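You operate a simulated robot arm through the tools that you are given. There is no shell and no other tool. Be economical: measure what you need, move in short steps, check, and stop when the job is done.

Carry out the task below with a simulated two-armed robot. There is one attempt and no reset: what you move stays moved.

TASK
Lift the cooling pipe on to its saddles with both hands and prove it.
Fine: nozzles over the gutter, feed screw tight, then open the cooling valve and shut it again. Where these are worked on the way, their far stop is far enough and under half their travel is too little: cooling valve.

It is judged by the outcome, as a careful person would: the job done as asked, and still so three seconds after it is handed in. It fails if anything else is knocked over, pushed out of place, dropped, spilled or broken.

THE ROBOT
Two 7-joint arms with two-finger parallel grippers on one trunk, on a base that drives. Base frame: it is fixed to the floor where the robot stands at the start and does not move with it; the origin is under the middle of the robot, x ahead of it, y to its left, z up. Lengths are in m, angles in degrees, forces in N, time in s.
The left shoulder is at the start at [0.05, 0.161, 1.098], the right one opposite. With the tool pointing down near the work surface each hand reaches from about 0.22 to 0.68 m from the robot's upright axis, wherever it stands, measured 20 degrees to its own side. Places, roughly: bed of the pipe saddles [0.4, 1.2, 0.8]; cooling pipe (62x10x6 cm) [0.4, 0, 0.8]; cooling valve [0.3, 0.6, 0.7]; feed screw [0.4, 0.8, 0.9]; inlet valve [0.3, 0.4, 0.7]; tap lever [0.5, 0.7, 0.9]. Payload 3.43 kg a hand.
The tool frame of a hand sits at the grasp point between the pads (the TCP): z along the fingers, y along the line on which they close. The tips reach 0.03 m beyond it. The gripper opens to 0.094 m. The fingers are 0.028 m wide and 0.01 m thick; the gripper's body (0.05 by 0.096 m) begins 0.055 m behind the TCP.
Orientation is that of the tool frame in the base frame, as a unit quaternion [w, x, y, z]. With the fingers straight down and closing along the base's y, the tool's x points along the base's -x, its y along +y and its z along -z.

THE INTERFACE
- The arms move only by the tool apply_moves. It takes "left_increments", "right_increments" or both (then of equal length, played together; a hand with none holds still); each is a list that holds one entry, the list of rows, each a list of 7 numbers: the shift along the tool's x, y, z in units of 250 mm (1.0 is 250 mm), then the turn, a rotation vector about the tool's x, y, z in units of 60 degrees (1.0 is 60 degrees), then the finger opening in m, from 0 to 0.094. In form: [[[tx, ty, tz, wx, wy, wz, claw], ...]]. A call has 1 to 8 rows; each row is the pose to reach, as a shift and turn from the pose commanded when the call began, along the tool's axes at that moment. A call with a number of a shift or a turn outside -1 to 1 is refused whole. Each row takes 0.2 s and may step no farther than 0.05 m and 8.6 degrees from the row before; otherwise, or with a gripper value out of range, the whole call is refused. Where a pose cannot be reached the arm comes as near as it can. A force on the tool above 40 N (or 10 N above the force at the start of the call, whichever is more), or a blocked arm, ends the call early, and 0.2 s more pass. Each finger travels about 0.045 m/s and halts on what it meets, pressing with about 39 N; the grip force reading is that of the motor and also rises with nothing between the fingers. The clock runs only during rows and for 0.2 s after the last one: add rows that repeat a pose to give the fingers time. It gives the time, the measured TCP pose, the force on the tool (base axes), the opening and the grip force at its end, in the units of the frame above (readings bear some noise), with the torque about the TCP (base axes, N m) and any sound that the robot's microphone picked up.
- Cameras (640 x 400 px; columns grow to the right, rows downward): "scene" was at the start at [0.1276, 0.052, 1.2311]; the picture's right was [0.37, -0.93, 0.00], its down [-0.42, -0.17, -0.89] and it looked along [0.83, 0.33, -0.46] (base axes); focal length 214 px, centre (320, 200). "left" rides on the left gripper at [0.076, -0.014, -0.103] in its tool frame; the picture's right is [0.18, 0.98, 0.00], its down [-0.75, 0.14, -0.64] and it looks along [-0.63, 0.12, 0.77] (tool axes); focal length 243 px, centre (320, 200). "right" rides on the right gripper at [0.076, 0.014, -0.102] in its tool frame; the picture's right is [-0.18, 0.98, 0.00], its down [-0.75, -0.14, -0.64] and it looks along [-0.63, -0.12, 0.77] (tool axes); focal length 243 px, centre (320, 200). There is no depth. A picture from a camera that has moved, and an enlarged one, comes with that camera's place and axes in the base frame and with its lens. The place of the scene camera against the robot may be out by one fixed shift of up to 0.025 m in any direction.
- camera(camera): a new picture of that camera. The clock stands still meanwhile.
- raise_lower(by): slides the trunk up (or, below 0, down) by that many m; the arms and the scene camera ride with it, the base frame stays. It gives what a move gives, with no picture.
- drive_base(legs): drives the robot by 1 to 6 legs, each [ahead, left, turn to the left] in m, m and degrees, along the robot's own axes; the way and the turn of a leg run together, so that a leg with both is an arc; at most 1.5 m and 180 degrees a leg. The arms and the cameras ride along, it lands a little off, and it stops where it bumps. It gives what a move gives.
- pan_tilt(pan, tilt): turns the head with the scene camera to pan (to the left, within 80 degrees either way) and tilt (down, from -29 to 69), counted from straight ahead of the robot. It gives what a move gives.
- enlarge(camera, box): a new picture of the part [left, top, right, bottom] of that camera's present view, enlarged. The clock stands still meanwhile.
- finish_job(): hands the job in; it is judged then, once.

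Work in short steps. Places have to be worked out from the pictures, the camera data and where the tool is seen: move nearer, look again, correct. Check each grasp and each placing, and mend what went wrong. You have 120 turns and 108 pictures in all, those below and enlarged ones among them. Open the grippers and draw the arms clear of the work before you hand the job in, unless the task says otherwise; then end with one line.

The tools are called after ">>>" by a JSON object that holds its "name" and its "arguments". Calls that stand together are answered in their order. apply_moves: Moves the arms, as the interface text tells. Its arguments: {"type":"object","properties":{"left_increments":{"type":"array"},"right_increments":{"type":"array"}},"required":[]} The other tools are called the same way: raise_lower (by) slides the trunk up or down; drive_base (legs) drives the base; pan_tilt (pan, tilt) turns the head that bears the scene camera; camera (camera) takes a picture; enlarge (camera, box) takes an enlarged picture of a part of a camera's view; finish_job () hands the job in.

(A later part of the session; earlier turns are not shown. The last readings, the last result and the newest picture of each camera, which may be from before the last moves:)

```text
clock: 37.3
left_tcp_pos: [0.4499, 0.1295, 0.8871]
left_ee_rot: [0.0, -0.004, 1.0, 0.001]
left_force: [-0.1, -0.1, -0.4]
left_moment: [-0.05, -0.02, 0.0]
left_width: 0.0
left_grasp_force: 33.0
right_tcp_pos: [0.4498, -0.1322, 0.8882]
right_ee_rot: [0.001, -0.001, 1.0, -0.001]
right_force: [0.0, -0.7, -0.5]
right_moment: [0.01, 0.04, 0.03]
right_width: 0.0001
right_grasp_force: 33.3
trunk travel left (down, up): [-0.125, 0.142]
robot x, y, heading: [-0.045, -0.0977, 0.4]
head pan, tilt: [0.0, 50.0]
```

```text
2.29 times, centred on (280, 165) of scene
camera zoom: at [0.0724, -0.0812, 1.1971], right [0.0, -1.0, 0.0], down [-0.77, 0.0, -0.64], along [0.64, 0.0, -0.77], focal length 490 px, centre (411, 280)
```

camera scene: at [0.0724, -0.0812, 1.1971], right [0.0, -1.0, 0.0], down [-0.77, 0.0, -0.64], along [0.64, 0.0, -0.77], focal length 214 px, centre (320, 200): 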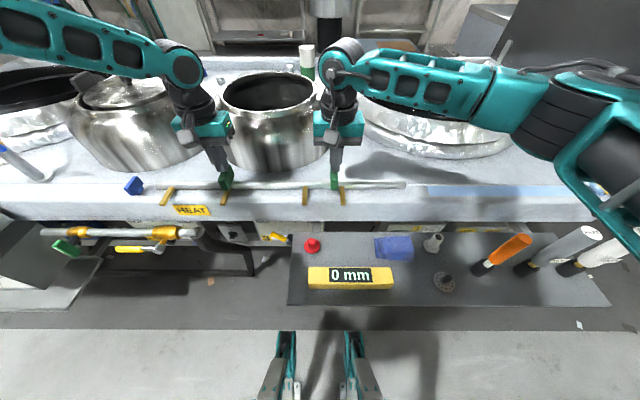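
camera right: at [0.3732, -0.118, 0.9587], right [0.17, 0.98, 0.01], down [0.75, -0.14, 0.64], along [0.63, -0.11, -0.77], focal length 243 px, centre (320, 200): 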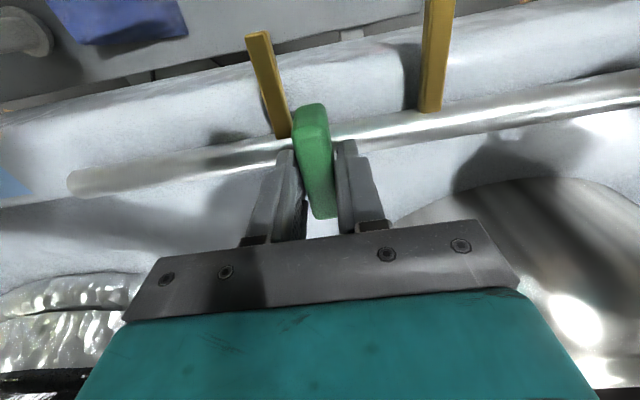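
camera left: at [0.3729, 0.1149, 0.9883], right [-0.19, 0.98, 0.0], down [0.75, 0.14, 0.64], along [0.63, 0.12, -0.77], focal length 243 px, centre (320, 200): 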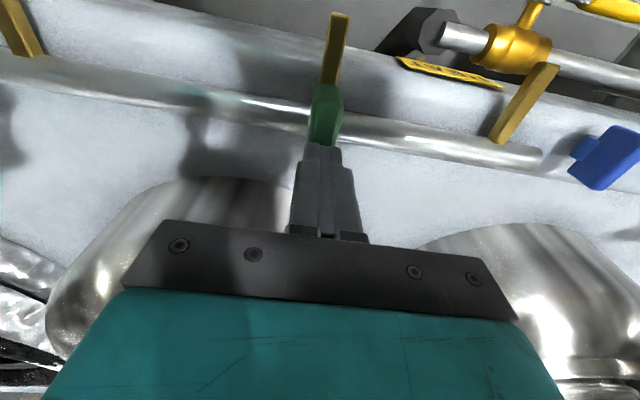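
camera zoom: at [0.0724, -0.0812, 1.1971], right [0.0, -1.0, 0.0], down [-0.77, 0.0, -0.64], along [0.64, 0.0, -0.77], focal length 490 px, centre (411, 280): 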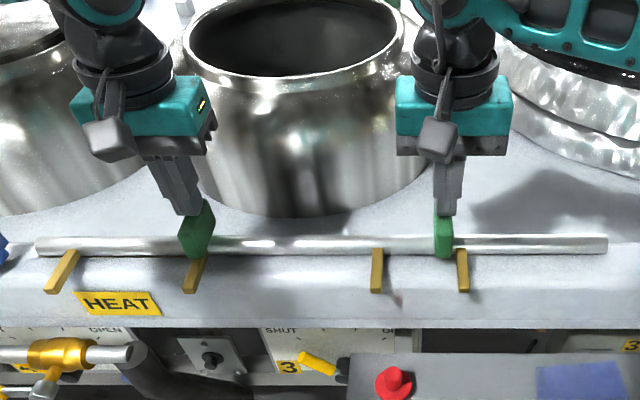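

The pipe is unmoved. I'll reopen, go down until just touching the pipe for the deepest bite, and close again.

>>> {"name": "apply_moves", "arguments": {"left_increments": [[[0, -0.004, 0, 0, 0, 0, 0.05], [0, -0.004, 0, 0, 0, 0, 0.05], [0, -0.004, 0, 0, 0, 0, 0.05], [0, -0.004, 0.07, 0, 0, 0, 0.05], [0, -0.004, 0.142, 0, 0, 0, 0.05]]], "right_increments": [[[0, 0.004, 0, 0, 0, 0, 0.05], [0, 0.004, 0, 0, 0, 0, 0.05], [0, 0.004, 0, 0, 0, 0, 0.05], [0, 0.004, 0.07, 0, 0, 0, 0.05], [0, 0.004, 0.145, 0, 0, 0, 0.05]]]}}

>>> {"name": "enlarge", "arguments": {"camera": "left", "box": [220, 60, 440, 240]}}

>>> {"name": "enlarge", "arguments": {"camera": "scene", "box": [190, 130, 370, 220]}}

```text
clock: 38.5
left_tcp_pos: [0.4489, 0.1269, 0.8523]
left_ee_rot: [0.001, -0.003, 1.0, 0.0]
left_force: [0.5, 0.2, -0.2]
left_moment: [-0.01, -0.02, 0.01]
left_width: 0.0501
left_grasp_force: 0.0
right_tcp_pos: [0.4486, -0.1294, 0.8518]
right_ee_rot: [0.001, -0.002, 1.0, 0.001]
right_force: [-0.8, -0.3, 6.0]
right_moment: [-0.17, 0.09, -0.06]
right_width: 0.0503
right_grasp_force: 0.6
trunk travel left (down, up): [-0.125, 0.142]
robot x, y, heading: [-0.0466, -0.0973, 0.3]
head pan, tilt: [0.0, 50.0]
```

```text
2.22 times, centred on (330, 150) of left
camera zoom: at [0.3721, 0.1127, 0.9539], right [-0.19, 0.98, 0.0], down [0.75, 0.15, 0.64], along [0.63, 0.12, -0.77], focal length 539 px, centre (298, 311)
```

zoom: 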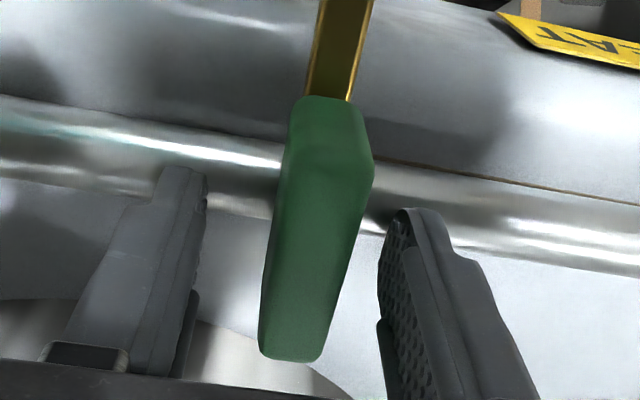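

```text
3.56 times, centred on (280, 175) of scene
camera zoom: at [0.0718, -0.0813, 1.1974], right [0.0, -1.0, 0.0], down [-0.77, 0.0, -0.64], along [0.64, 0.0, -0.77], focal length 763 px, centre (462, 289)
```

zoom: 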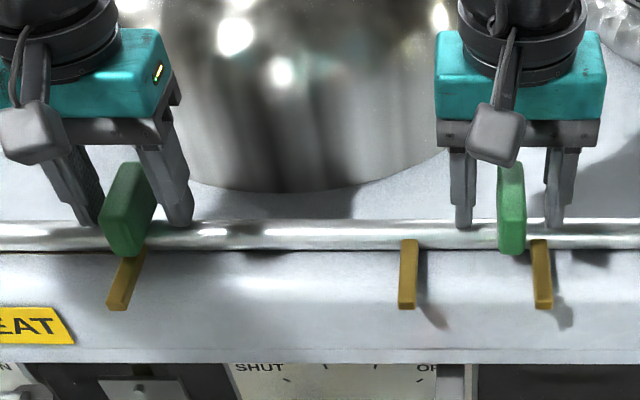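

Good bracket of both tabs. Close, then a tiny 6 mm lift to test.

>>> {"name": "apply_moves", "arguments": {"left_increments": [[[0, 0.006, 0.008, 0, 0, 0, 0.02], [0, 0.006, 0.008, 0, 0, 0, 0.0], [0, 0.006, 0.008, 0, 0, 0, 0.0], [0, 0.006, 0.008, 0, 0, 0, 0.0], [0, 0.006, 0.008, 0, 0, 0, 0.0], [0, 0.006, 0.008, 0, 0, 0, 0.0]]], "right_increments": [[[0, -0.006, 0.004, 0, 0, 0, 0.02], [0, -0.006, 0.004, 0, 0, 0, 0.0], [0, -0.006, 0.004, 0, 0, 0, 0.0], [0, -0.006, 0.004, 0, 0, 0, 0.0], [0, -0.006, 0.004, 0, 0, 0, 0.0], [0, -0.006, 0.004, 0, 0, 0, 0.0]]]}}

>>> {"name": "apply_moves", "arguments": {"left_increments": [[[0, 0, -0.012, 0, 0, 0, 0], [0, 0, -0.024, 0, 0, 0, 0], [0, 0, -0.036, 0, 0, 0, 0], [0, 0, -0.036, 0, 0, 0, 0]]], "right_increments": [[[0, 0, -0.012, 0, 0, 0, 0], [0, 0, -0.024, 0, 0, 0, 0], [0, 0, -0.036, 0, 0, 0, 0], [0, 0, -0.036, 0, 0, 0, 0]]]}}

```text
clock: 39.9
left_tcp_pos: [0.4506, 0.1296, 0.8513]
left_ee_rot: [0.004, -0.002, 1.0, -0.001]
left_force: [4.3, 2.8, 21.6]
left_moment: [0.12, 0.41, 0.25]
left_width: 0.0222
left_grasp_force: 39.2
right_tcp_pos: [0.4492, -0.1315, 0.8523]
right_ee_rot: [0.002, -0.003, 1.0, 0.0]
right_force: [7.6, 2.5, 18.0]
right_moment: [-0.03, -0.4, 0.4]
right_width: 0.0223
right_grasp_force: 39.0
trunk travel left (down, up): [-0.125, 0.142]
robot x, y, heading: [-0.0486, -0.097, 0.2]
head pan, tilt: [0.0, 50.0]
```

```text
clock: 40.9
left_tcp_pos: [0.4495, 0.1299, 0.8565]
left_ee_rot: [0.0, -0.001, 1.0, 0.0]
left_force: [1.3, -5.5, -1.5]
left_moment: [-0.23, -0.24, 0.19]
left_width: 0.0223
left_grasp_force: 38.9
right_tcp_pos: [0.4484, -0.1299, 0.8569]
right_ee_rot: [-0.001, -0.003, 1.0, -0.001]
right_force: [-1.7, 5.8, -4.9]
right_moment: [-0.24, 0.23, 0.13]
right_width: 0.0224
right_grasp_force: 39.1
trunk travel left (down, up): [-0.125, 0.142]
robot x, y, heading: [-0.0442, -0.0996, 0.2]
head pan, tilt: [0.0, 50.0]
```

Still holding at 22 mm. I'll lift 10 mm more and look.

>>> {"name": "apply_moves", "arguments": {"left_increments": [[[0, 0, -0.014, 0, 0, 0, 0], [0, 0, -0.028, 0, 0, 0, 0], [0, 0, -0.042, 0, 0, 0, 0], [0, 0, -0.042, 0, 0, 0, 0]]], "right_increments": [[[0, 0, -0.014, 0, 0, 0, 0], [0, 0, -0.028, 0, 0, 0, 0], [0, 0, -0.042, 0, 0, 0, 0], [0, 0, -0.042, 0, 0, 0, 0]]]}}

>>> {"name": "enlarge", "arguments": {"camera": "scene", "box": [190, 130, 370, 220]}}

```text
clock: 41.9
left_tcp_pos: [0.4512, 0.1292, 0.8677]
left_ee_rot: [-0.001, -0.003, 1.0, 0.0]
left_force: [1.5, -8.8, -2.2]
left_moment: [-0.18, -0.36, 0.29]
left_width: 0.0226
left_grasp_force: 39.0
right_tcp_pos: [0.4484, -0.1307, 0.8676]
right_ee_rot: [0.0, -0.003, 1.0, -0.001]
right_force: [-2.4, 8.8, -4.9]
right_moment: [-0.18, 0.41, 0.27]
right_width: 0.0222
right_grasp_force: 39.0
trunk travel left (down, up): [-0.125, 0.142]
robot x, y, heading: [-0.0442, -0.0987, 0.2]
head pan, tilt: [0.0, 50.0]
```

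```text
3.56 times, centred on (280, 175) of scene
camera zoom: at [0.0731, -0.0811, 1.197], right [0.0, -1.0, 0.0], down [-0.77, 0.0, -0.64], along [0.64, 0.0, -0.77], focal length 763 px, centre (462, 289)
```

zoom: 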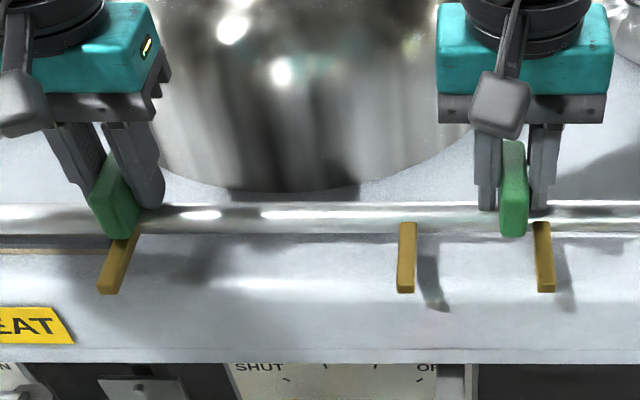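

The pipe is lifted and level. Continue lifting gently.

>>> {"name": "apply_moves", "arguments": {"left_increments": [[[0, 0, -0.03, 0, 0, 0, 0], [0, 0, -0.07, 0, 0, 0, 0], [0, 0, -0.11, 0, 0, 0, 0], [0, 0, -0.15, 0, 0, 0, 0], [0, 0, -0.19, 0, 0, 0, 0], [0, 0, -0.23, 0, 0, 0, 0], [0, 0, -0.27, 0, 0, 0, 0], [0, 0, -0.3, 0, 0, 0, 0]]], "right_increments": [[[0, 0, -0.03, 0, 0, 0, 0], [0, 0, -0.07, 0, 0, 0, 0], [0, 0, -0.11, 0, 0, 0, 0], [0, 0, -0.15, 0, 0, 0, 0], [0, 0, -0.19, 0, 0, 0, 0], [0, 0, -0.23, 0, 0, 0, 0], [0, 0, -0.27, 0, 0, 0, 0], [0, 0, -0.3, 0, 0, 0, 0]]]}}

>>> {"name": "camera", "arguments": {"camera": "scene"}}

```text
clock: 43.7
left_tcp_pos: [0.4498, 0.1283, 0.944]
left_ee_rot: [0.0, -0.003, 1.0, 0.0]
left_force: [1.8, -9.8, -3.7]
left_moment: [0.0, -0.47, 0.27]
left_width: 0.0226
left_grasp_force: 39.3
right_tcp_pos: [0.4509, -0.1317, 0.9445]
right_ee_rot: [0.0, -0.002, 1.0, 0.001]
right_force: [-2.0, 10.1, -4.5]
right_moment: [-0.12, 0.48, 0.25]
right_width: 0.0223
right_grasp_force: 39.4
trunk travel left (down, up): [-0.125, 0.142]
robot x, y, heading: [-0.0461, -0.0973, 0.5]
head pan, tilt: [0.0, 50.0]
```

```text
66 pictures are left
camera scene: at [0.0731, -0.0811, 1.197], right [0.0, -1.0, 0.0], down [-0.77, 0.0, -0.64], along [0.64, 0.0, -0.77], focal length 214 px, centre (320, 200)
```

scene: 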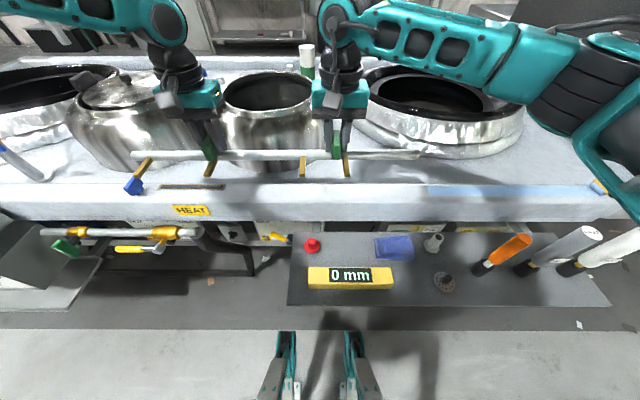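

Pipe held level. I'll raise the trunk 8 cm for clearance, then back off 0.2 m and drive left.

>>> {"name": "raise_lower", "arguments": {"by": 0.08}}

>>> {"name": "drive_base", "arguments": {"legs": [[-0.2, 0, 0], [0, 0.6, 0], [0, 0.55, 0]]}}

>>> {"name": "camera", "arguments": {"camera": "scene"}}

```text
clock: 44.9
left_tcp_pos: [0.4509, 0.1285, 1.0234]
left_ee_rot: [0.0, -0.002, 1.0, 0.0]
left_force: [2.8, -11.0, -3.9]
left_moment: [-0.02, -0.05, 0.29]
left_width: 0.0224
left_grasp_force: 38.4
right_tcp_pos: [0.4494, -0.1309, 1.024]
right_ee_rot: [0.0, -0.003, 1.0, 0.0]
right_force: [-2.6, 10.9, -3.5]
right_moment: [-0.04, 0.0, 0.31]
right_width: 0.0223
right_grasp_force: 39.1
trunk travel left (down, up): [-0.205, 0.062]
robot x, y, heading: [-0.0455, -0.0987, 0.3]
head pan, tilt: [0.0, 50.0]
```

```text
clock: 56.8
left_tcp_pos: [0.243, 1.2893, 1.0228]
left_ee_rot: [0.0, -0.003, 1.0, 0.0]
left_force: [1.2, -17.1, -3.4]
left_moment: [0.0, 0.05, 0.33]
left_width: 0.0221
left_grasp_force: 38.8
right_tcp_pos: [0.2429, 1.0292, 1.0231]
right_ee_rot: [0.0, -0.003, 1.0, 0.001]
right_force: [-2.4, 16.2, -3.8]
right_moment: [-0.04, -0.08, 0.31]
right_width: 0.0225
right_grasp_force: 39.0
trunk travel left (down, up): [-0.205, 0.062]
robot x, y, heading: [-0.2545, 1.0578, 0.4]
head pan, tilt: [0.0, 50.0]
```

```text
65 pictures are left
camera scene: at [-0.134, 1.0793, 1.277], right [0.01, -1.0, 0.0], down [-0.77, 0.0, -0.64], along [0.64, 0.0, -0.77], focal length 214 px, centre (320, 200)
```

scene: 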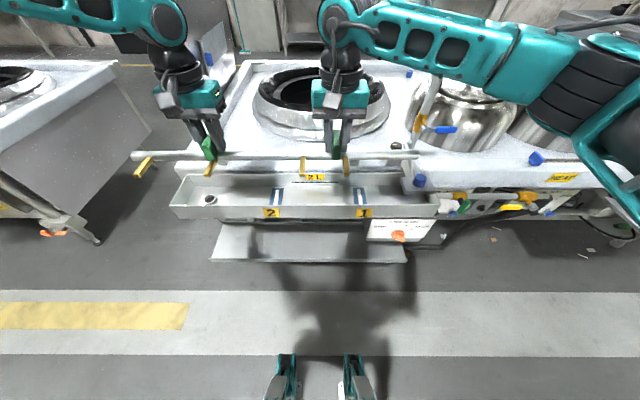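

Pipe centre is at y≈1.16 now. I'll drive forward 0.11 m, then look with the wrist cameras.

>>> {"name": "drive_base", "arguments": {"legs": [[0.11, 0, -0.4]]}}

>>> {"name": "camera", "arguments": {"camera": "scene"}}

>>> {"name": "camera", "arguments": {"camera": "right"}}

>>> {"name": "camera", "arguments": {"camera": "left"}}

```text
clock: 58.0
left_tcp_pos: [0.3545, 1.2871, 1.0216]
left_ee_rot: [0.0, 0.001, 1.0, 0.0]
left_force: [2.4, 0.1, -3.0]
left_moment: [0.0, 0.37, 0.26]
left_width: 0.0222
left_grasp_force: 38.9
right_tcp_pos: [0.3516, 1.0258, 1.0239]
right_ee_rot: [0.0, 0.0, 1.0, -0.001]
right_force: [-2.2, 0.5, -3.1]
right_moment: [-0.07, -0.35, 0.23]
right_width: 0.0224
right_grasp_force: 39.0
trunk travel left (down, up): [-0.205, 0.062]
robot x, y, heading: [-0.1423, 1.0603, 0.2]
head pan, tilt: [0.0, 50.0]
```

```text
64 pictures are left
camera scene: at [-0.0245, 1.0785, 1.2768], right [0.0, -1.0, 0.0], down [-0.77, 0.0, -0.64], along [0.64, 0.0, -0.77], focal length 214 px, centre (320, 200)
```

scene: 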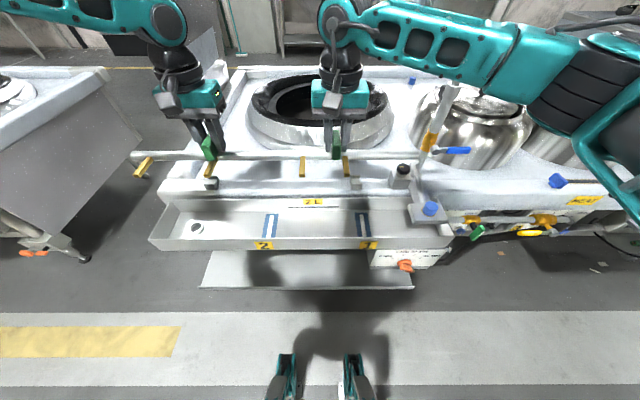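

```text
63 pictures are left
camera right: at [0.2759, 1.0407, 1.1254], right [0.18, 0.98, 0.0], down [0.75, -0.14, 0.64], along [0.63, -0.12, -0.77], focal length 243 px, centre (320, 200)
```

right: 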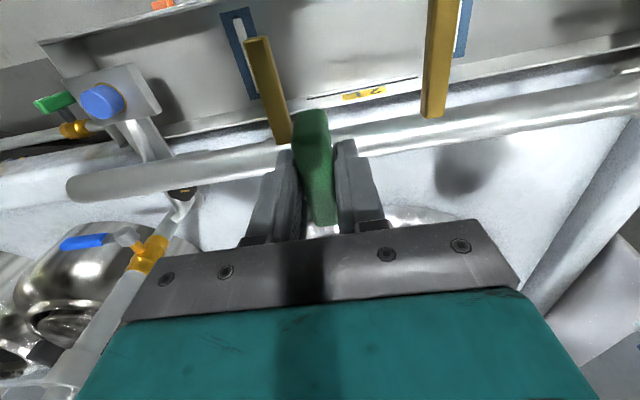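

```text
62 pictures are left
camera left: at [0.2772, 1.2723, 1.1244], right [-0.18, 0.98, 0.0], down [0.75, 0.14, 0.64], along [0.63, 0.12, -0.77], focal length 243 px, centre (320, 200)
```

left: 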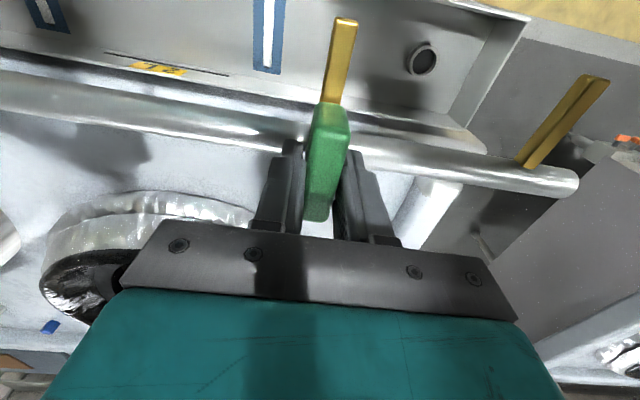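

Saddles about y 0.95 and 1.40, x≈0.44; pipe currently at x 0.353, centre y≈1.157. I'll drive forward 5 cm more, then advance the arms.

>>> {"name": "drive_base", "arguments": {"legs": [[0.05, 0.012, 0]]}}

>>> {"name": "apply_moves", "arguments": {"left_increments": [[[-0.03, 0, 0.02, 0, 0, 0, 0], [-0.06, 0, 0.05, 0, 0, 0, 0], [-0.09, 0, 0.08, 0, 0, 0, 0], [-0.12, 0, 0.11, 0, 0, 0, 0], [-0.135, 0, 0.14, 0, 0, 0, 0], [-0.135, 0, 0.17, 0, 0, 0, 0], [-0.135, 0, 0.2, 0, 0, 0, 0]]], "right_increments": [[[-0.03, 0, 0.02, 0, 0, 0, 0], [-0.06, 0, 0.05, 0, 0, 0, 0], [-0.09, 0, 0.08, 0, 0, 0, 0], [-0.12, 0, 0.11, 0, 0, 0, 0], [-0.135, 0, 0.14, 0, 0, 0, 0], [-0.135, 0, 0.17, 0, 0, 0, 0], [-0.135, 0, 0.2, 0, 0, 0, 0]]]}}

>>> {"name": "camera", "arguments": {"camera": "scene"}}

>>> {"name": "camera", "arguments": {"camera": "right"}}

>>> {"name": "camera", "arguments": {"camera": "left"}}

```text
clock: 59.0
left_tcp_pos: [0.4042, 1.2989, 1.0228]
left_ee_rot: [0.0, 0.0, 1.0, 0.0]
left_force: [1.8, 1.0, -3.5]
left_moment: [0.04, 0.21, 0.2]
left_width: 0.0219
left_grasp_force: 38.9
right_tcp_pos: [0.4007, 1.0376, 1.0236]
right_ee_rot: [0.0, 0.0, 1.0, 0.0]
right_force: [-0.8, 0.6, -4.2]
right_moment: [-0.08, -0.22, 0.14]
right_width: 0.0219
right_grasp_force: 39.4
trunk travel left (down, up): [-0.205, 0.062]
robot x, y, heading: [-0.0951, 1.0712, -0.4]
head pan, tilt: [0.0, 50.0]
```

```text
clock: 60.5
left_tcp_pos: [0.4339, 1.2996, 0.9759]
left_ee_rot: [0.002, 0.0, 1.0, -0.003]
left_force: [8.8, -9.8, -5.7]
left_moment: [0.13, 0.51, 1.16]
left_width: 0.0224
left_grasp_force: 39.2
left hand out of reach, approached as far as the arm can: row 6, 7
right_tcp_pos: [0.4333, 1.0401, 0.9741]
right_ee_rot: [-0.001, -0.002, 1.0, 0.001]
right_force: [-8.3, 9.7, -2.5]
right_moment: [0.17, -0.59, 0.88]
right_width: 0.0222
right_grasp_force: 38.5
trunk travel left (down, up): [-0.205, 0.062]
robot x, y, heading: [-0.0964, 1.0734, -0.1]
head pan, tilt: [0.0, 50.0]
```

```text
61 pictures are left
camera scene: at [0.0245, 1.0904, 1.277], right [0.0, -1.0, 0.0], down [-0.77, 0.0, -0.64], along [0.64, 0.0, -0.77], focal length 214 px, centre (320, 200)
```

scene: 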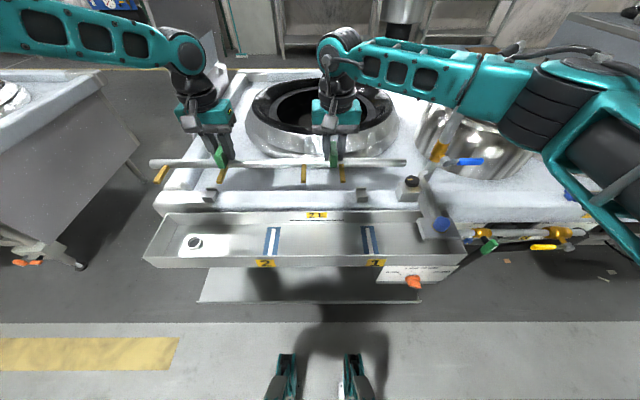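

```text
60 pictures are left
camera right: at [0.3579, 1.0537, 1.0758], right [0.18, 0.98, 0.0], down [0.76, -0.14, 0.64], along [0.63, -0.11, -0.77], focal length 243 px, centre (320, 200)
```

right: 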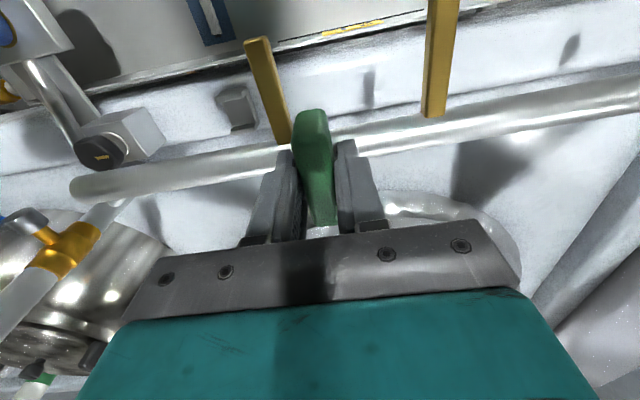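

```text
59 pictures are left
camera left: at [0.3552, 1.2864, 1.0769], right [-0.18, 0.98, -0.01], down [0.75, 0.14, 0.64], along [0.63, 0.11, -0.76], focal length 243 px, centre (320, 200)
```

left: 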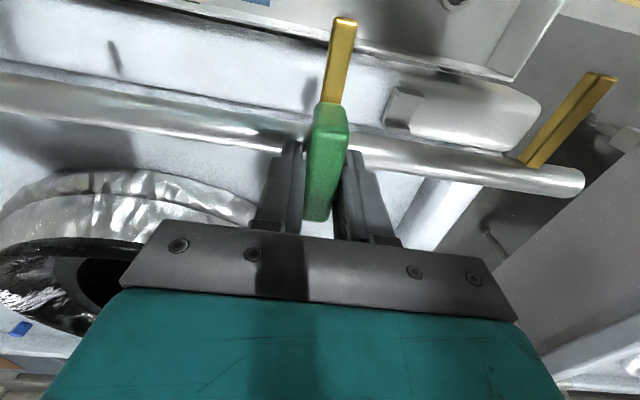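

Saddles: (0.434, 0.948) and (0.434, 1.391); the pipe centre sits at y 1.17 and its right end at ≈0.86. I'll check the feed block's side face for a socket.

>>> {"name": "enlarge", "arguments": {"camera": "right", "box": [40, 60, 280, 210]}}

>>> {"name": "enlarge", "arguments": {"camera": "scene", "box": [330, 150, 430, 210]}}

```text
2.67 times, centred on (160, 135) of right
camera zoom: at [0.3579, 1.0537, 1.0758], right [0.18, 0.98, 0.0], down [0.76, -0.14, 0.64], along [0.63, -0.11, -0.77], focal length 647 px, centre (747, 373)
```

zoom: 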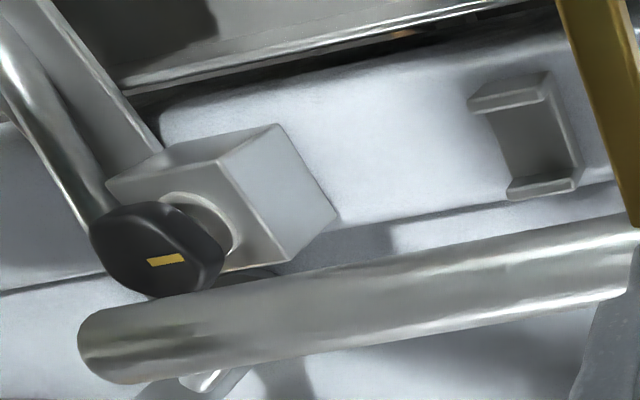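

```text
6.40 times, centred on (380, 180) of scene
camera zoom: at [0.0245, 1.0904, 1.277], right [0.0, -1.0, 0.0], down [-0.77, 0.0, -0.64], along [0.64, 0.0, -0.77], focal length 1373 px, centre (-64, 328)
```

zoom: 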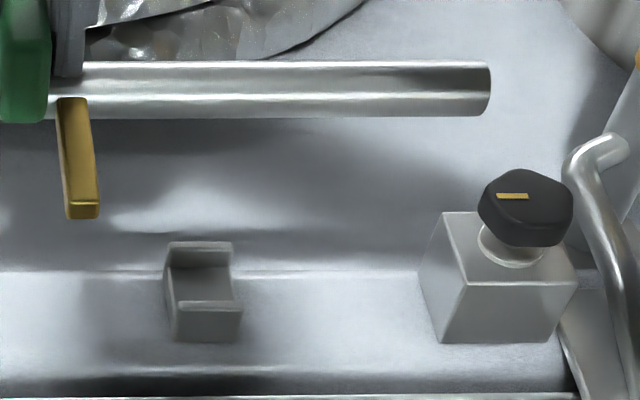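

The block is plain, so the centred position (y 1.17, ~15 mm end gap) fits the saddle bed. I'll relieve the left arm's reach limit slightly, then lower with the trunk.

>>> {"name": "apply_moves", "arguments": {"left_increments": [[[0.015, 0.0, -0.02, 0, 0, 0, 0], [0.03, 0, -0.02, 0, 0, 0, 0]]], "right_increments": [[[0.015, 0, -0.01, 0, 0, 0, 0], [0.03, 0, -0.01, 0, 0, 0, 0]]]}}

>>> {"name": "drive_base", "arguments": {"legs": [[0.01, 0, 0]]}}

>>> {"name": "raise_lower", "arguments": {"by": -0.08}}

>>> {"name": "camera", "arguments": {"camera": "right"}}

>>> {"name": "camera", "arguments": {"camera": "left"}}

>>> {"name": "camera", "arguments": {"camera": "scene"}}

```text
clock: 61.1
left_tcp_pos: [0.4241, 1.3, 0.981]
left_ee_rot: [0.002, 0.002, 1.0, -0.001]
left_force: [6.1, -16.0, -6.5]
left_moment: [0.56, -0.86, 0.67]
left_width: 0.0226
left_grasp_force: 38.5
right_tcp_pos: [0.4263, 1.0397, 0.9761]
right_ee_rot: [-0.001, -0.001, 1.0, 0.001]
right_force: [-6.6, 16.5, -0.8]
right_moment: [0.19, 0.81, 1.01]
right_width: 0.0225
right_grasp_force: 38.9
trunk travel left (down, up): [-0.205, 0.062]
robot x, y, heading: [-0.0932, 1.0709, 0.1]
head pan, tilt: [0.0, 50.0]
```

```text
clock: 62.1
left_tcp_pos: [0.4308, 1.3003, 0.9798]
left_ee_rot: [0.001, -0.001, 1.0, -0.001]
left_force: [2.5, -0.9, -4.8]
left_moment: [0.09, 0.17, 0.47]
left_width: 0.0224
left_grasp_force: 38.6
right_tcp_pos: [0.4314, 1.04, 0.9754]
right_ee_rot: [-0.003, -0.003, 1.0, 0.001]
right_force: [-3.0, -0.2, -3.1]
right_moment: [0.1, -0.22, 0.19]
right_width: 0.0224
right_grasp_force: 38.8
trunk travel left (down, up): [-0.205, 0.062]
robot x, y, heading: [-0.0913, 1.072, 0.2]
head pan, tilt: [0.0, 50.0]
stopped in leg 1: the robot was blocked; the commanded pose is now the measured one
```

```text
clock: 63.2
left_tcp_pos: [0.4321, 1.3006, 0.8998]
left_ee_rot: [0.001, 0.0, 1.0, -0.001]
left_force: [5.1, 0.0, -5.1]
left_moment: [0.17, 0.26, 0.75]
left_width: 0.0225
left_grasp_force: 38.7
right_tcp_pos: [0.4315, 1.04, 0.8968]
right_ee_rot: [-0.002, -0.003, 1.0, 0.001]
right_force: [-4.9, 0.6, -2.4]
right_moment: [0.19, -0.31, 0.58]
right_width: 0.0225
right_grasp_force: 38.8
trunk travel left (down, up): [-0.125, 0.142]
robot x, y, heading: [-0.0874, 1.0715, -0.3]
head pan, tilt: [0.0, 50.0]
```

```text
56 pictures are left
camera right: at [0.3563, 1.0539, 0.9983], right [0.18, 0.98, 0.0], down [0.76, -0.14, 0.64], along [0.63, -0.11, -0.77], focal length 243 px, centre (320, 200)
```

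right: 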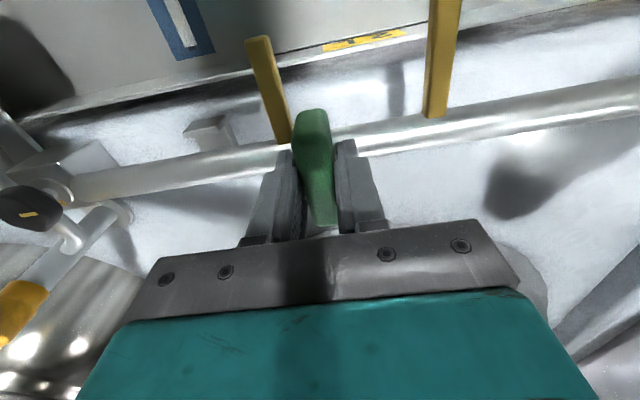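

```text
55 pictures are left
camera left: at [0.3543, 1.2863, 1.002], right [-0.18, 0.98, 0.0], down [0.75, 0.14, 0.64], along [0.63, 0.12, -0.77], focal length 243 px, centre (320, 200)
```

left: 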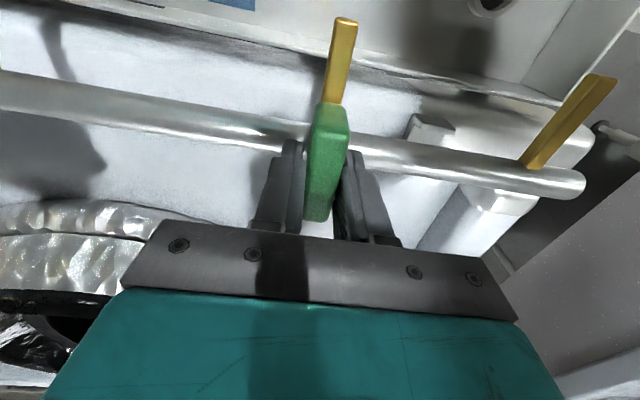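

```text
54 pictures are left
camera scene: at [0.0308, 1.0903, 1.197], right [0.0, -1.0, 0.0], down [-0.77, 0.0, -0.64], along [0.64, 0.0, -0.77], focal length 214 px, centre (320, 200)
```

scene: 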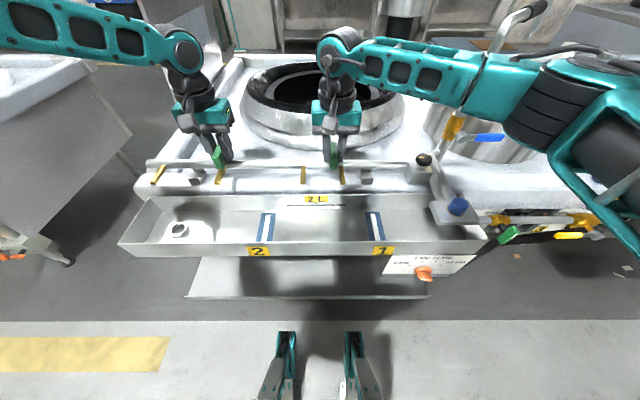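

The base is now at its nearest. I'll zoom in on pipe vs saddles.

>>> {"name": "enlarge", "arguments": {"camera": "right", "box": [150, 90, 290, 190]}}

>>> {"name": "enlarge", "arguments": {"camera": "left", "box": [360, 90, 500, 190]}}

>>> {"name": "enlarge", "arguments": {"camera": "scene", "box": [130, 140, 440, 210]}}

```text
4.00 times, centred on (220, 140) of right
camera zoom: at [0.3563, 1.0539, 0.9983], right [0.18, 0.98, 0.0], down [0.76, -0.14, 0.64], along [0.63, -0.11, -0.77], focal length 970 px, centre (720, 440)
```

zoom: 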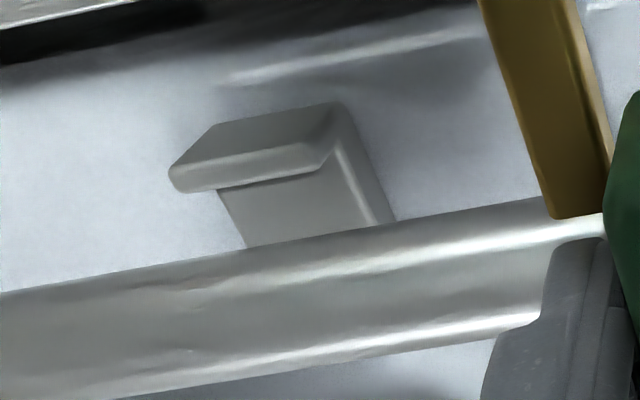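

```text
4.00 times, centred on (430, 140) of left
camera zoom: at [0.3543, 1.2863, 1.002], right [-0.18, 0.98, 0.0], down [0.75, 0.14, 0.64], along [0.63, 0.12, -0.77], focal length 970 px, centre (-120, 440)
```

zoom: 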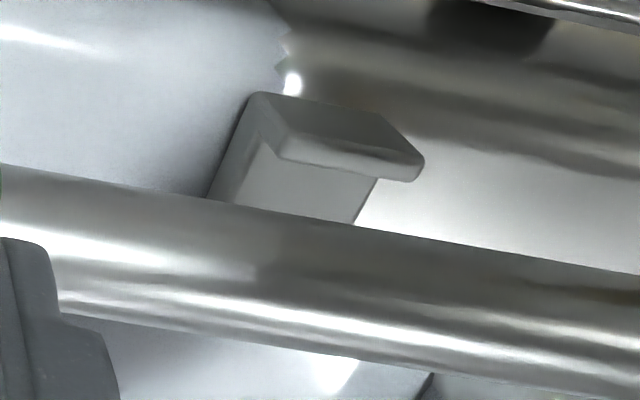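

```text
2.06 times, centred on (285, 175) of scene
camera zoom: at [0.0308, 1.0903, 1.197], right [0.0, -1.0, 0.0], down [-0.77, 0.0, -0.64], along [0.64, 0.0, -0.77], focal length 443 px, centre (392, 252)
```

zoom: 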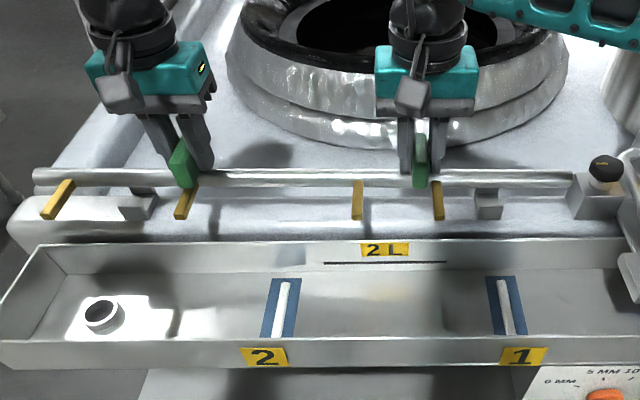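

Slot centres work out near x≈0.433 with lip tops at z≈0.825. The pipe (bottom ≈0.845) is ~5 mm short in x. I'll raise the hands slightly and push them forward 6 mm, then lower the trunk 3 cm to just above the lips.

>>> {"name": "apply_moves", "arguments": {"left_increments": [[[0, 0, -0.02, 0, 0, 0, 0], [0, 0, -0.04, 0, 0, 0, 0], [0, 0, -0.06, 0, 0, 0, 0], [-0.014, 0, -0.06, 0, 0, 0, 0], [-0.028, 0, -0.06, 0, 0, 0, 0]]], "right_increments": [[[0, 0, -0.024, 0, 0, 0, 0], [0, 0, -0.048, 0, 0, 0, 0], [0, 0, -0.072, 0, 0, 0, 0], [-0.01, 0, -0.072, 0, 0, 0, 0], [-0.02, 0, -0.072, 0, 0, 0, 0]]]}}

>>> {"name": "raise_lower", "arguments": {"by": -0.03}}

>>> {"name": "enlarge", "arguments": {"camera": "right", "box": [60, 90, 300, 240]}}

>>> {"name": "enlarge", "arguments": {"camera": "left", "box": [360, 90, 600, 240]}}

```text
clock: 64.4
left_tcp_pos: [0.4384, 1.3003, 0.9154]
left_ee_rot: [0.001, 0.0, 1.0, 0.0]
left_force: [1.8, -1.3, -4.2]
left_moment: [0.0, -0.8, 0.41]
left_width: 0.0223
left_grasp_force: 38.9
right_tcp_pos: [0.437, 1.0395, 0.9147]
right_ee_rot: [-0.001, -0.002, 1.0, 0.001]
right_force: [-1.8, -0.9, -3.3]
right_moment: [0.01, 0.81, -0.01]
right_width: 0.0222
right_grasp_force: 38.4
trunk travel left (down, up): [-0.125, 0.142]
robot x, y, heading: [-0.0914, 1.074, -0.1]
head pan, tilt: [0.0, 50.0]
```

```text
clock: 65.2
left_tcp_pos: [0.438, 1.2994, 0.8845]
left_ee_rot: [0.001, -0.001, 1.0, -0.001]
left_force: [2.6, 1.1, -4.0]
left_moment: [0.04, -0.65, 0.46]
left_width: 0.022
left_grasp_force: 38.8
right_tcp_pos: [0.4358, 1.0395, 0.8841]
right_ee_rot: [-0.002, -0.002, 1.0, 0.001]
right_force: [-1.8, -0.7, -2.9]
right_moment: [0.03, 0.63, 0.09]
right_width: 0.0223
right_grasp_force: 38.9
trunk travel left (down, up): [-0.095, 0.172]
robot x, y, heading: [-0.0889, 1.0734, 0.2]
head pan, tilt: [0.0, 50.0]
```

```text
2.67 times, centred on (180, 165) of right
camera zoom: at [0.3615, 1.0539, 0.9861], right [0.18, 0.98, 0.0], down [0.76, -0.14, 0.64], along [0.63, -0.11, -0.77], focal length 647 px, centre (693, 293)
```

zoom: 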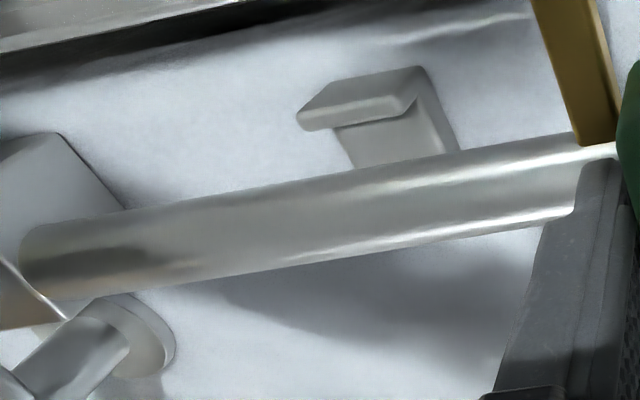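

```text
2.67 times, centred on (480, 165) of left
camera zoom: at [0.361, 1.2862, 0.9869], right [-0.18, 0.98, 0.0], down [0.75, 0.14, 0.64], along [0.63, 0.12, -0.77], focal length 647 px, centre (-107, 293)
```

zoom: 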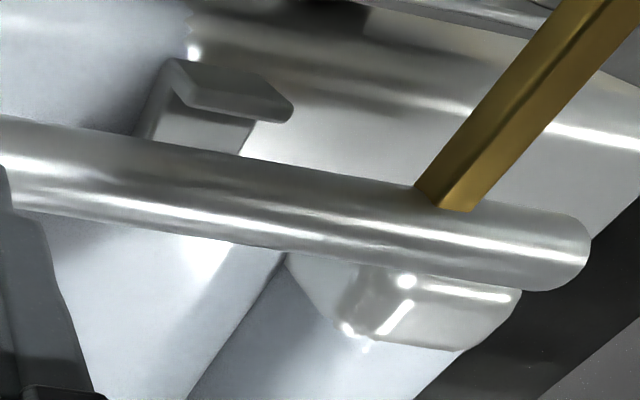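

Pipe is within ~2 mm of slot centre on both sides (right 0.435, left 0.4305 vs 0.4335). I'll make a small trim and lower the trunk 2 cm into the slots.

>>> {"name": "apply_moves", "arguments": {"left_increments": [[[-0.01, 0, 0, 0, 0, 0, 0], [-0.01, 0, 0, 0, 0, 0, 0]]], "right_increments": [[[0.006, 0, 0, 0, 0, 0, 0], [0.006, 0, 0, 0, 0, 0, 0]]]}}

>>> {"name": "raise_lower", "arguments": {"by": -0.02}}

>>> {"name": "enlarge", "arguments": {"camera": "right", "box": [60, 90, 300, 240]}}

>>> {"name": "enlarge", "arguments": {"camera": "left", "box": [360, 90, 600, 240]}}

```text
clock: 65.8
left_tcp_pos: [0.4412, 1.2992, 0.8852]
left_ee_rot: [0.0, 0.001, 1.0, -0.001]
left_force: [-5.1, -1.1, -3.2]
left_moment: [-0.04, -0.31, -0.47]
left_width: 0.0222
left_grasp_force: 38.7
right_tcp_pos: [0.4352, 1.0404, 0.8848]
right_ee_rot: [-0.001, -0.001, 1.0, 0.002]
right_force: [4.7, 0.9, -3.8]
right_moment: [-0.04, 0.33, -0.7]
right_width: 0.0223
right_grasp_force: 38.7
trunk travel left (down, up): [-0.095, 0.172]
robot x, y, heading: [-0.0873, 1.0733, -0.1]
head pan, tilt: [0.0, 50.0]
```

```text
clock: 66.5
left_tcp_pos: [0.4405, 1.3002, 0.8646]
left_ee_rot: [0.0, 0.0, 1.0, -0.001]
left_force: [-4.9, -0.3, -5.1]
left_moment: [0.09, 0.32, -0.45]
left_width: 0.0224
left_grasp_force: 39.0
right_tcp_pos: [0.4356, 1.039, 0.8645]
right_ee_rot: [-0.001, -0.002, 1.0, 0.002]
right_force: [5.6, 0.8, -0.1]
right_moment: [0.04, -0.39, -0.73]
right_width: 0.0224
right_grasp_force: 39.0
trunk travel left (down, up): [-0.075, 0.192]
robot x, y, heading: [-0.0893, 1.0741, -0.0]
head pan, tilt: [0.0, 50.0]
```

```text
2.67 times, centred on (180, 165) of right
camera zoom: at [0.3601, 1.0539, 0.9665], right [0.18, 0.98, 0.0], down [0.75, -0.14, 0.64], along [0.63, -0.11, -0.77], focal length 647 px, centre (693, 293)
```

zoom: 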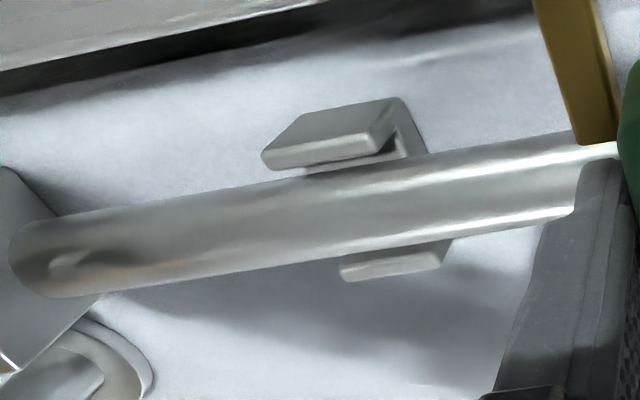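

```text
2.67 times, centred on (480, 165) of left
camera zoom: at [0.3632, 1.2862, 0.9665], right [-0.18, 0.98, 0.0], down [0.75, 0.14, 0.64], along [0.63, 0.12, -0.77], focal length 647 px, centre (-107, 293)
```

zoom: 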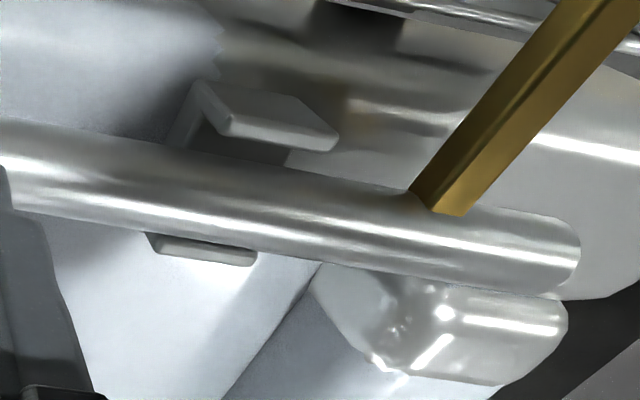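

Centred in both slots within 1 mm. Lower another 10 mm with the trunk.

>>> {"name": "raise_lower", "arguments": {"by": -0.01}}

>>> {"name": "apply_moves", "arguments": {"left_increments": [[[0, 0, 0.006, 0, 0, 0, 0], [0, 0, 0.012, 0, 0, 0, 0], [0, 0, 0.018, 0, 0, 0, 0]]], "right_increments": [[[0, 0, 0.006, 0, 0, 0, 0], [0, 0, 0.012, 0, 0, 0, 0], [0, 0, 0.018, 0, 0, 0, 0]]]}}

>>> {"name": "enlarge", "arguments": {"camera": "right", "box": [60, 90, 300, 240]}}

>>> {"name": "enlarge", "arguments": {"camera": "left", "box": [360, 90, 600, 240]}}

```text
clock: 67.0
left_tcp_pos: [0.4416, 1.3014, 0.8639]
left_ee_rot: [0.008, 0.0, 1.0, -0.001]
left_force: [-5.1, 1.4, 10.6]
left_moment: [0.14, 0.39, -0.31]
left_width: 0.0221
left_grasp_force: 38.9
right_tcp_pos: [0.4371, 1.0401, 0.8651]
right_ee_rot: [0.007, -0.001, 1.0, 0.005]
right_force: [-0.7, -1.6, 11.2]
right_moment: [-0.5, 0.3, -0.28]
right_width: 0.0224
right_grasp_force: 39.3
trunk travel left (down, up): [-0.066, 0.201]
robot x, y, heading: [-0.0931, 1.0708, 0.2]
head pan, tilt: [0.0, 50.0]
stopped: the force on the tool passed its limit at 42 N (the readings are from after the stop); the commanded pose is now the measured one
```

```text
clock: 67.8
left_tcp_pos: [0.4404, 1.3, 0.865]
left_ee_rot: [0.013, -0.001, 1.0, -0.001]
left_force: [-5.7, 7.0, 36.3]
left_moment: [0.23, 0.07, -0.55]
left_width: 0.0222
left_grasp_force: 39.2
right_tcp_pos: [0.4357, 1.0398, 0.864]
right_ee_rot: [0.011, -0.001, 1.0, 0.006]
right_force: [6.4, -3.8, 36.4]
right_moment: [-0.83, 0.86, -0.37]
right_width: 0.0223
right_grasp_force: 38.4
trunk travel left (down, up): [-0.066, 0.201]
robot x, y, heading: [-0.0904, 1.0768, -0.2]
head pan, tilt: [0.0, 50.0]
```

```text
2.67 times, centred on (180, 165) of right
camera zoom: at [0.3582, 1.0532, 0.9647], right [0.18, 0.98, 0.02], down [0.74, -0.15, 0.66], along [0.65, -0.11, -0.75], focal length 647 px, centre (693, 293)
```

zoom: 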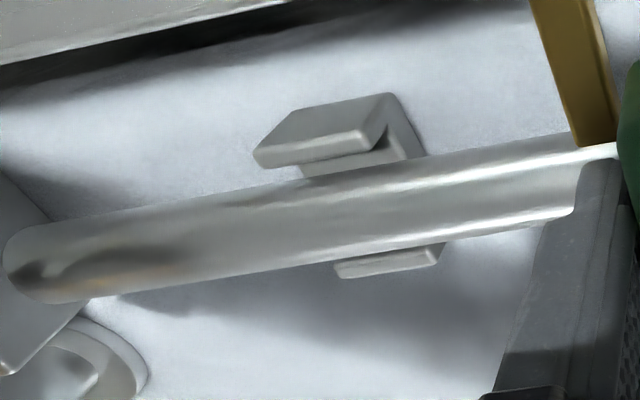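

```text
2.67 times, centred on (480, 165) of left
camera zoom: at [0.3613, 1.2862, 0.9642], right [-0.19, 0.98, -0.01], down [0.74, 0.15, 0.66], along [0.65, 0.12, -0.75], focal length 647 px, centre (-107, 293)
```

zoom: 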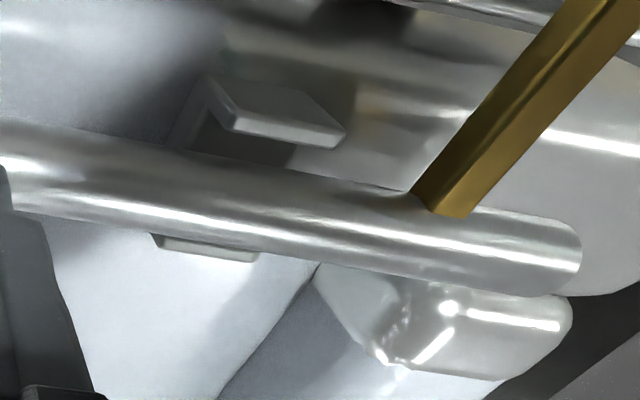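

Both hands met ~36 N at the same height, so the pipe seems to be on the saddle floors. I'll check from the scene camera.

>>> {"name": "enlarge", "arguments": {"camera": "scene", "box": [330, 140, 440, 210]}}

>>> {"name": "enlarge", "arguments": {"camera": "scene", "box": [130, 140, 240, 210]}}

```text
5.71 times, centred on (385, 175) of scene
camera zoom: at [0.0253, 1.0898, 1.1395], right [0.0, -1.0, 0.0], down [-0.76, 0.0, -0.65], along [0.65, 0.0, -0.76], focal length 1226 px, centre (-51, 343)
```

zoom: 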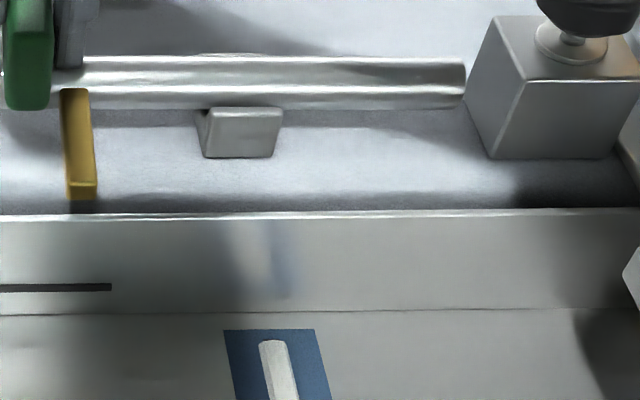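

```text
5.71 times, centred on (185, 175) of scene
camera zoom: at [0.0253, 1.0898, 1.1395], right [0.0, -1.0, 0.0], down [-0.76, 0.0, -0.65], along [0.65, 0.0, -0.76], focal length 1226 px, centre (1091, 343)
```

zoom: 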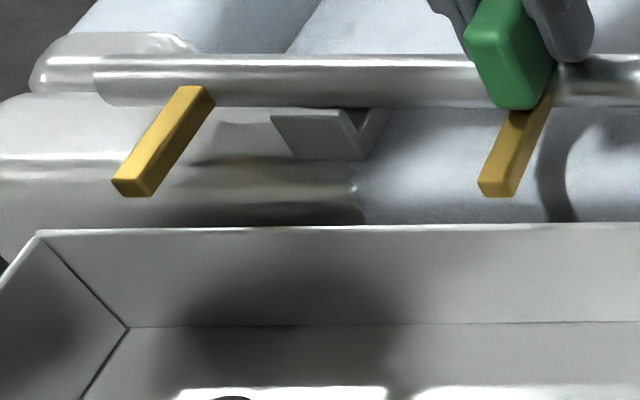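

The left saddle's notch may be visible beneath the pipe. I'll zoom in more to check whether it is truly seated.

>>> {"name": "enlarge", "arguments": {"camera": "scene", "box": [165, 145, 215, 177]}}

>>> {"name": "enlarge", "arguments": {"camera": "scene", "box": [355, 140, 415, 178]}}

```text
12.50 times, centred on (190, 161) of scene
camera zoom: at [0.0253, 1.0898, 1.1395], right [0.0, -1.0, 0.0], down [-0.76, 0.0, -0.65], along [0.65, 0.0, -0.76], focal length 2681 px, centre (1945, 688)
```

zoom: 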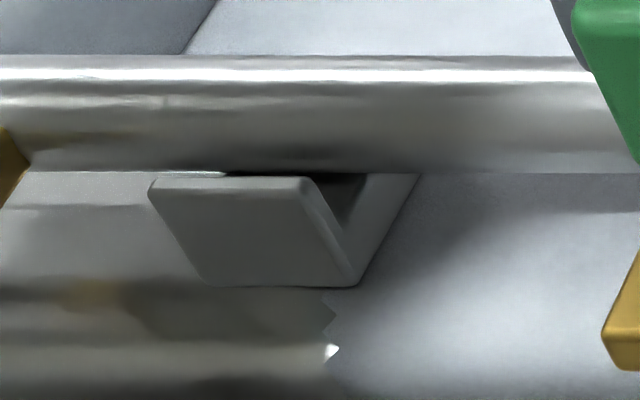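

```text
10.53 times, centred on (385, 159) of scene
camera zoom: at [0.0253, 1.0898, 1.1395], right [0.0, -1.0, 0.0], down [-0.76, 0.0, -0.65], along [0.65, 0.0, -0.76], focal length 2258 px, centre (-364, 632)
```

zoom: 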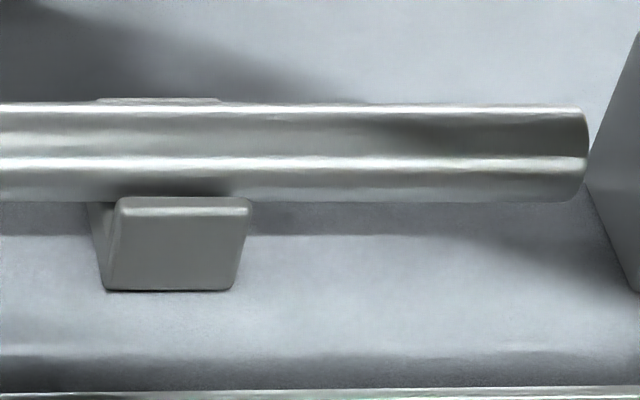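

The geometry (slot floor ≈0.808, pipe centre ≈0.82) is consistent with being seated; contact is symmetric. I'll take off the down-force and open both hands, then check.

>>> {"name": "apply_moves", "arguments": {"left_increments": [[[0.004, 0, -0.016, 0, 0, 0, 0.0], [0.004, 0, -0.016, 0, 0, 0, 0.03], [0.004, 0, -0.016, 0, 0, 0, 0.05], [0.004, 0, -0.016, 0, 0, 0, 0.06], [0.004, 0, -0.016, 0, 0, 0, 0.06], [0.004, 0, -0.016, 0, 0, 0, 0.06]]], "right_increments": [[[0, 0, -0.016, 0, 0, 0, 0.0], [0, 0, -0.016, 0, 0, 0, 0.03], [0, 0, -0.016, 0, 0, 0, 0.05], [0, 0, -0.016, 0, 0, 0, 0.06], [0, 0, -0.016, 0, 0, 0, 0.06], [0, 0, -0.016, 0, 0, 0, 0.06]]]}}

>>> {"name": "enlarge", "arguments": {"camera": "scene", "box": [130, 140, 240, 210]}}

>>> {"name": "enlarge", "arguments": {"camera": "scene", "box": [355, 140, 415, 178]}}

```text
clock: 69.2
left_tcp_pos: [0.4411, 1.2984, 0.8631]
left_ee_rot: [0.008, -0.001, 1.0, -0.003]
left_force: [-1.6, -11.4, 19.8]
left_moment: [0.31, 0.26, 0.18]
left_width: 0.0533
left_grasp_force: 0.1
right_tcp_pos: [0.4357, 1.0407, 0.8632]
right_ee_rot: [0.007, -0.002, 1.0, 0.005]
right_force: [-3.1, 14.1, 25.0]
right_moment: [-0.31, 0.42, -0.29]
right_width: 0.051
right_grasp_force: 0.0
trunk travel left (down, up): [-0.066, 0.201]
robot x, y, heading: [-0.0889, 1.0756, -0.2]
head pan, tilt: [0.0, 50.0]
```

```text
5.71 times, centred on (185, 175) of scene
camera zoom: at [0.0268, 1.0901, 1.1387], right [0.0, -1.0, 0.0], down [-0.76, 0.0, -0.65], along [0.65, 0.0, -0.76], focal length 1226 px, centre (1091, 343)
```

zoom: 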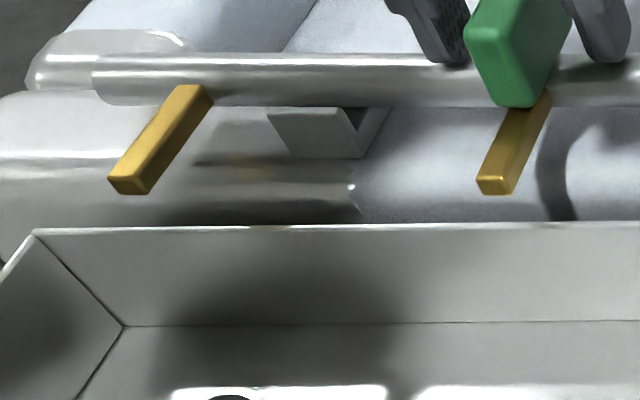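

```text
10.53 times, centred on (385, 159) of scene
camera zoom: at [0.0268, 1.0901, 1.1387], right [0.0, -1.0, 0.0], down [-0.76, 0.0, -0.65], along [0.65, 0.0, -0.76], focal length 2258 px, centre (-364, 632)
```

zoom: 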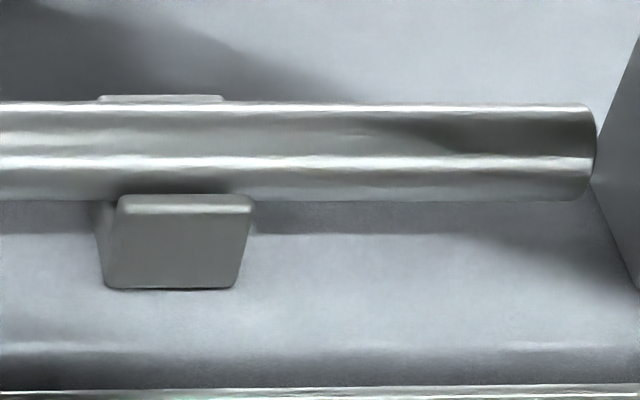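

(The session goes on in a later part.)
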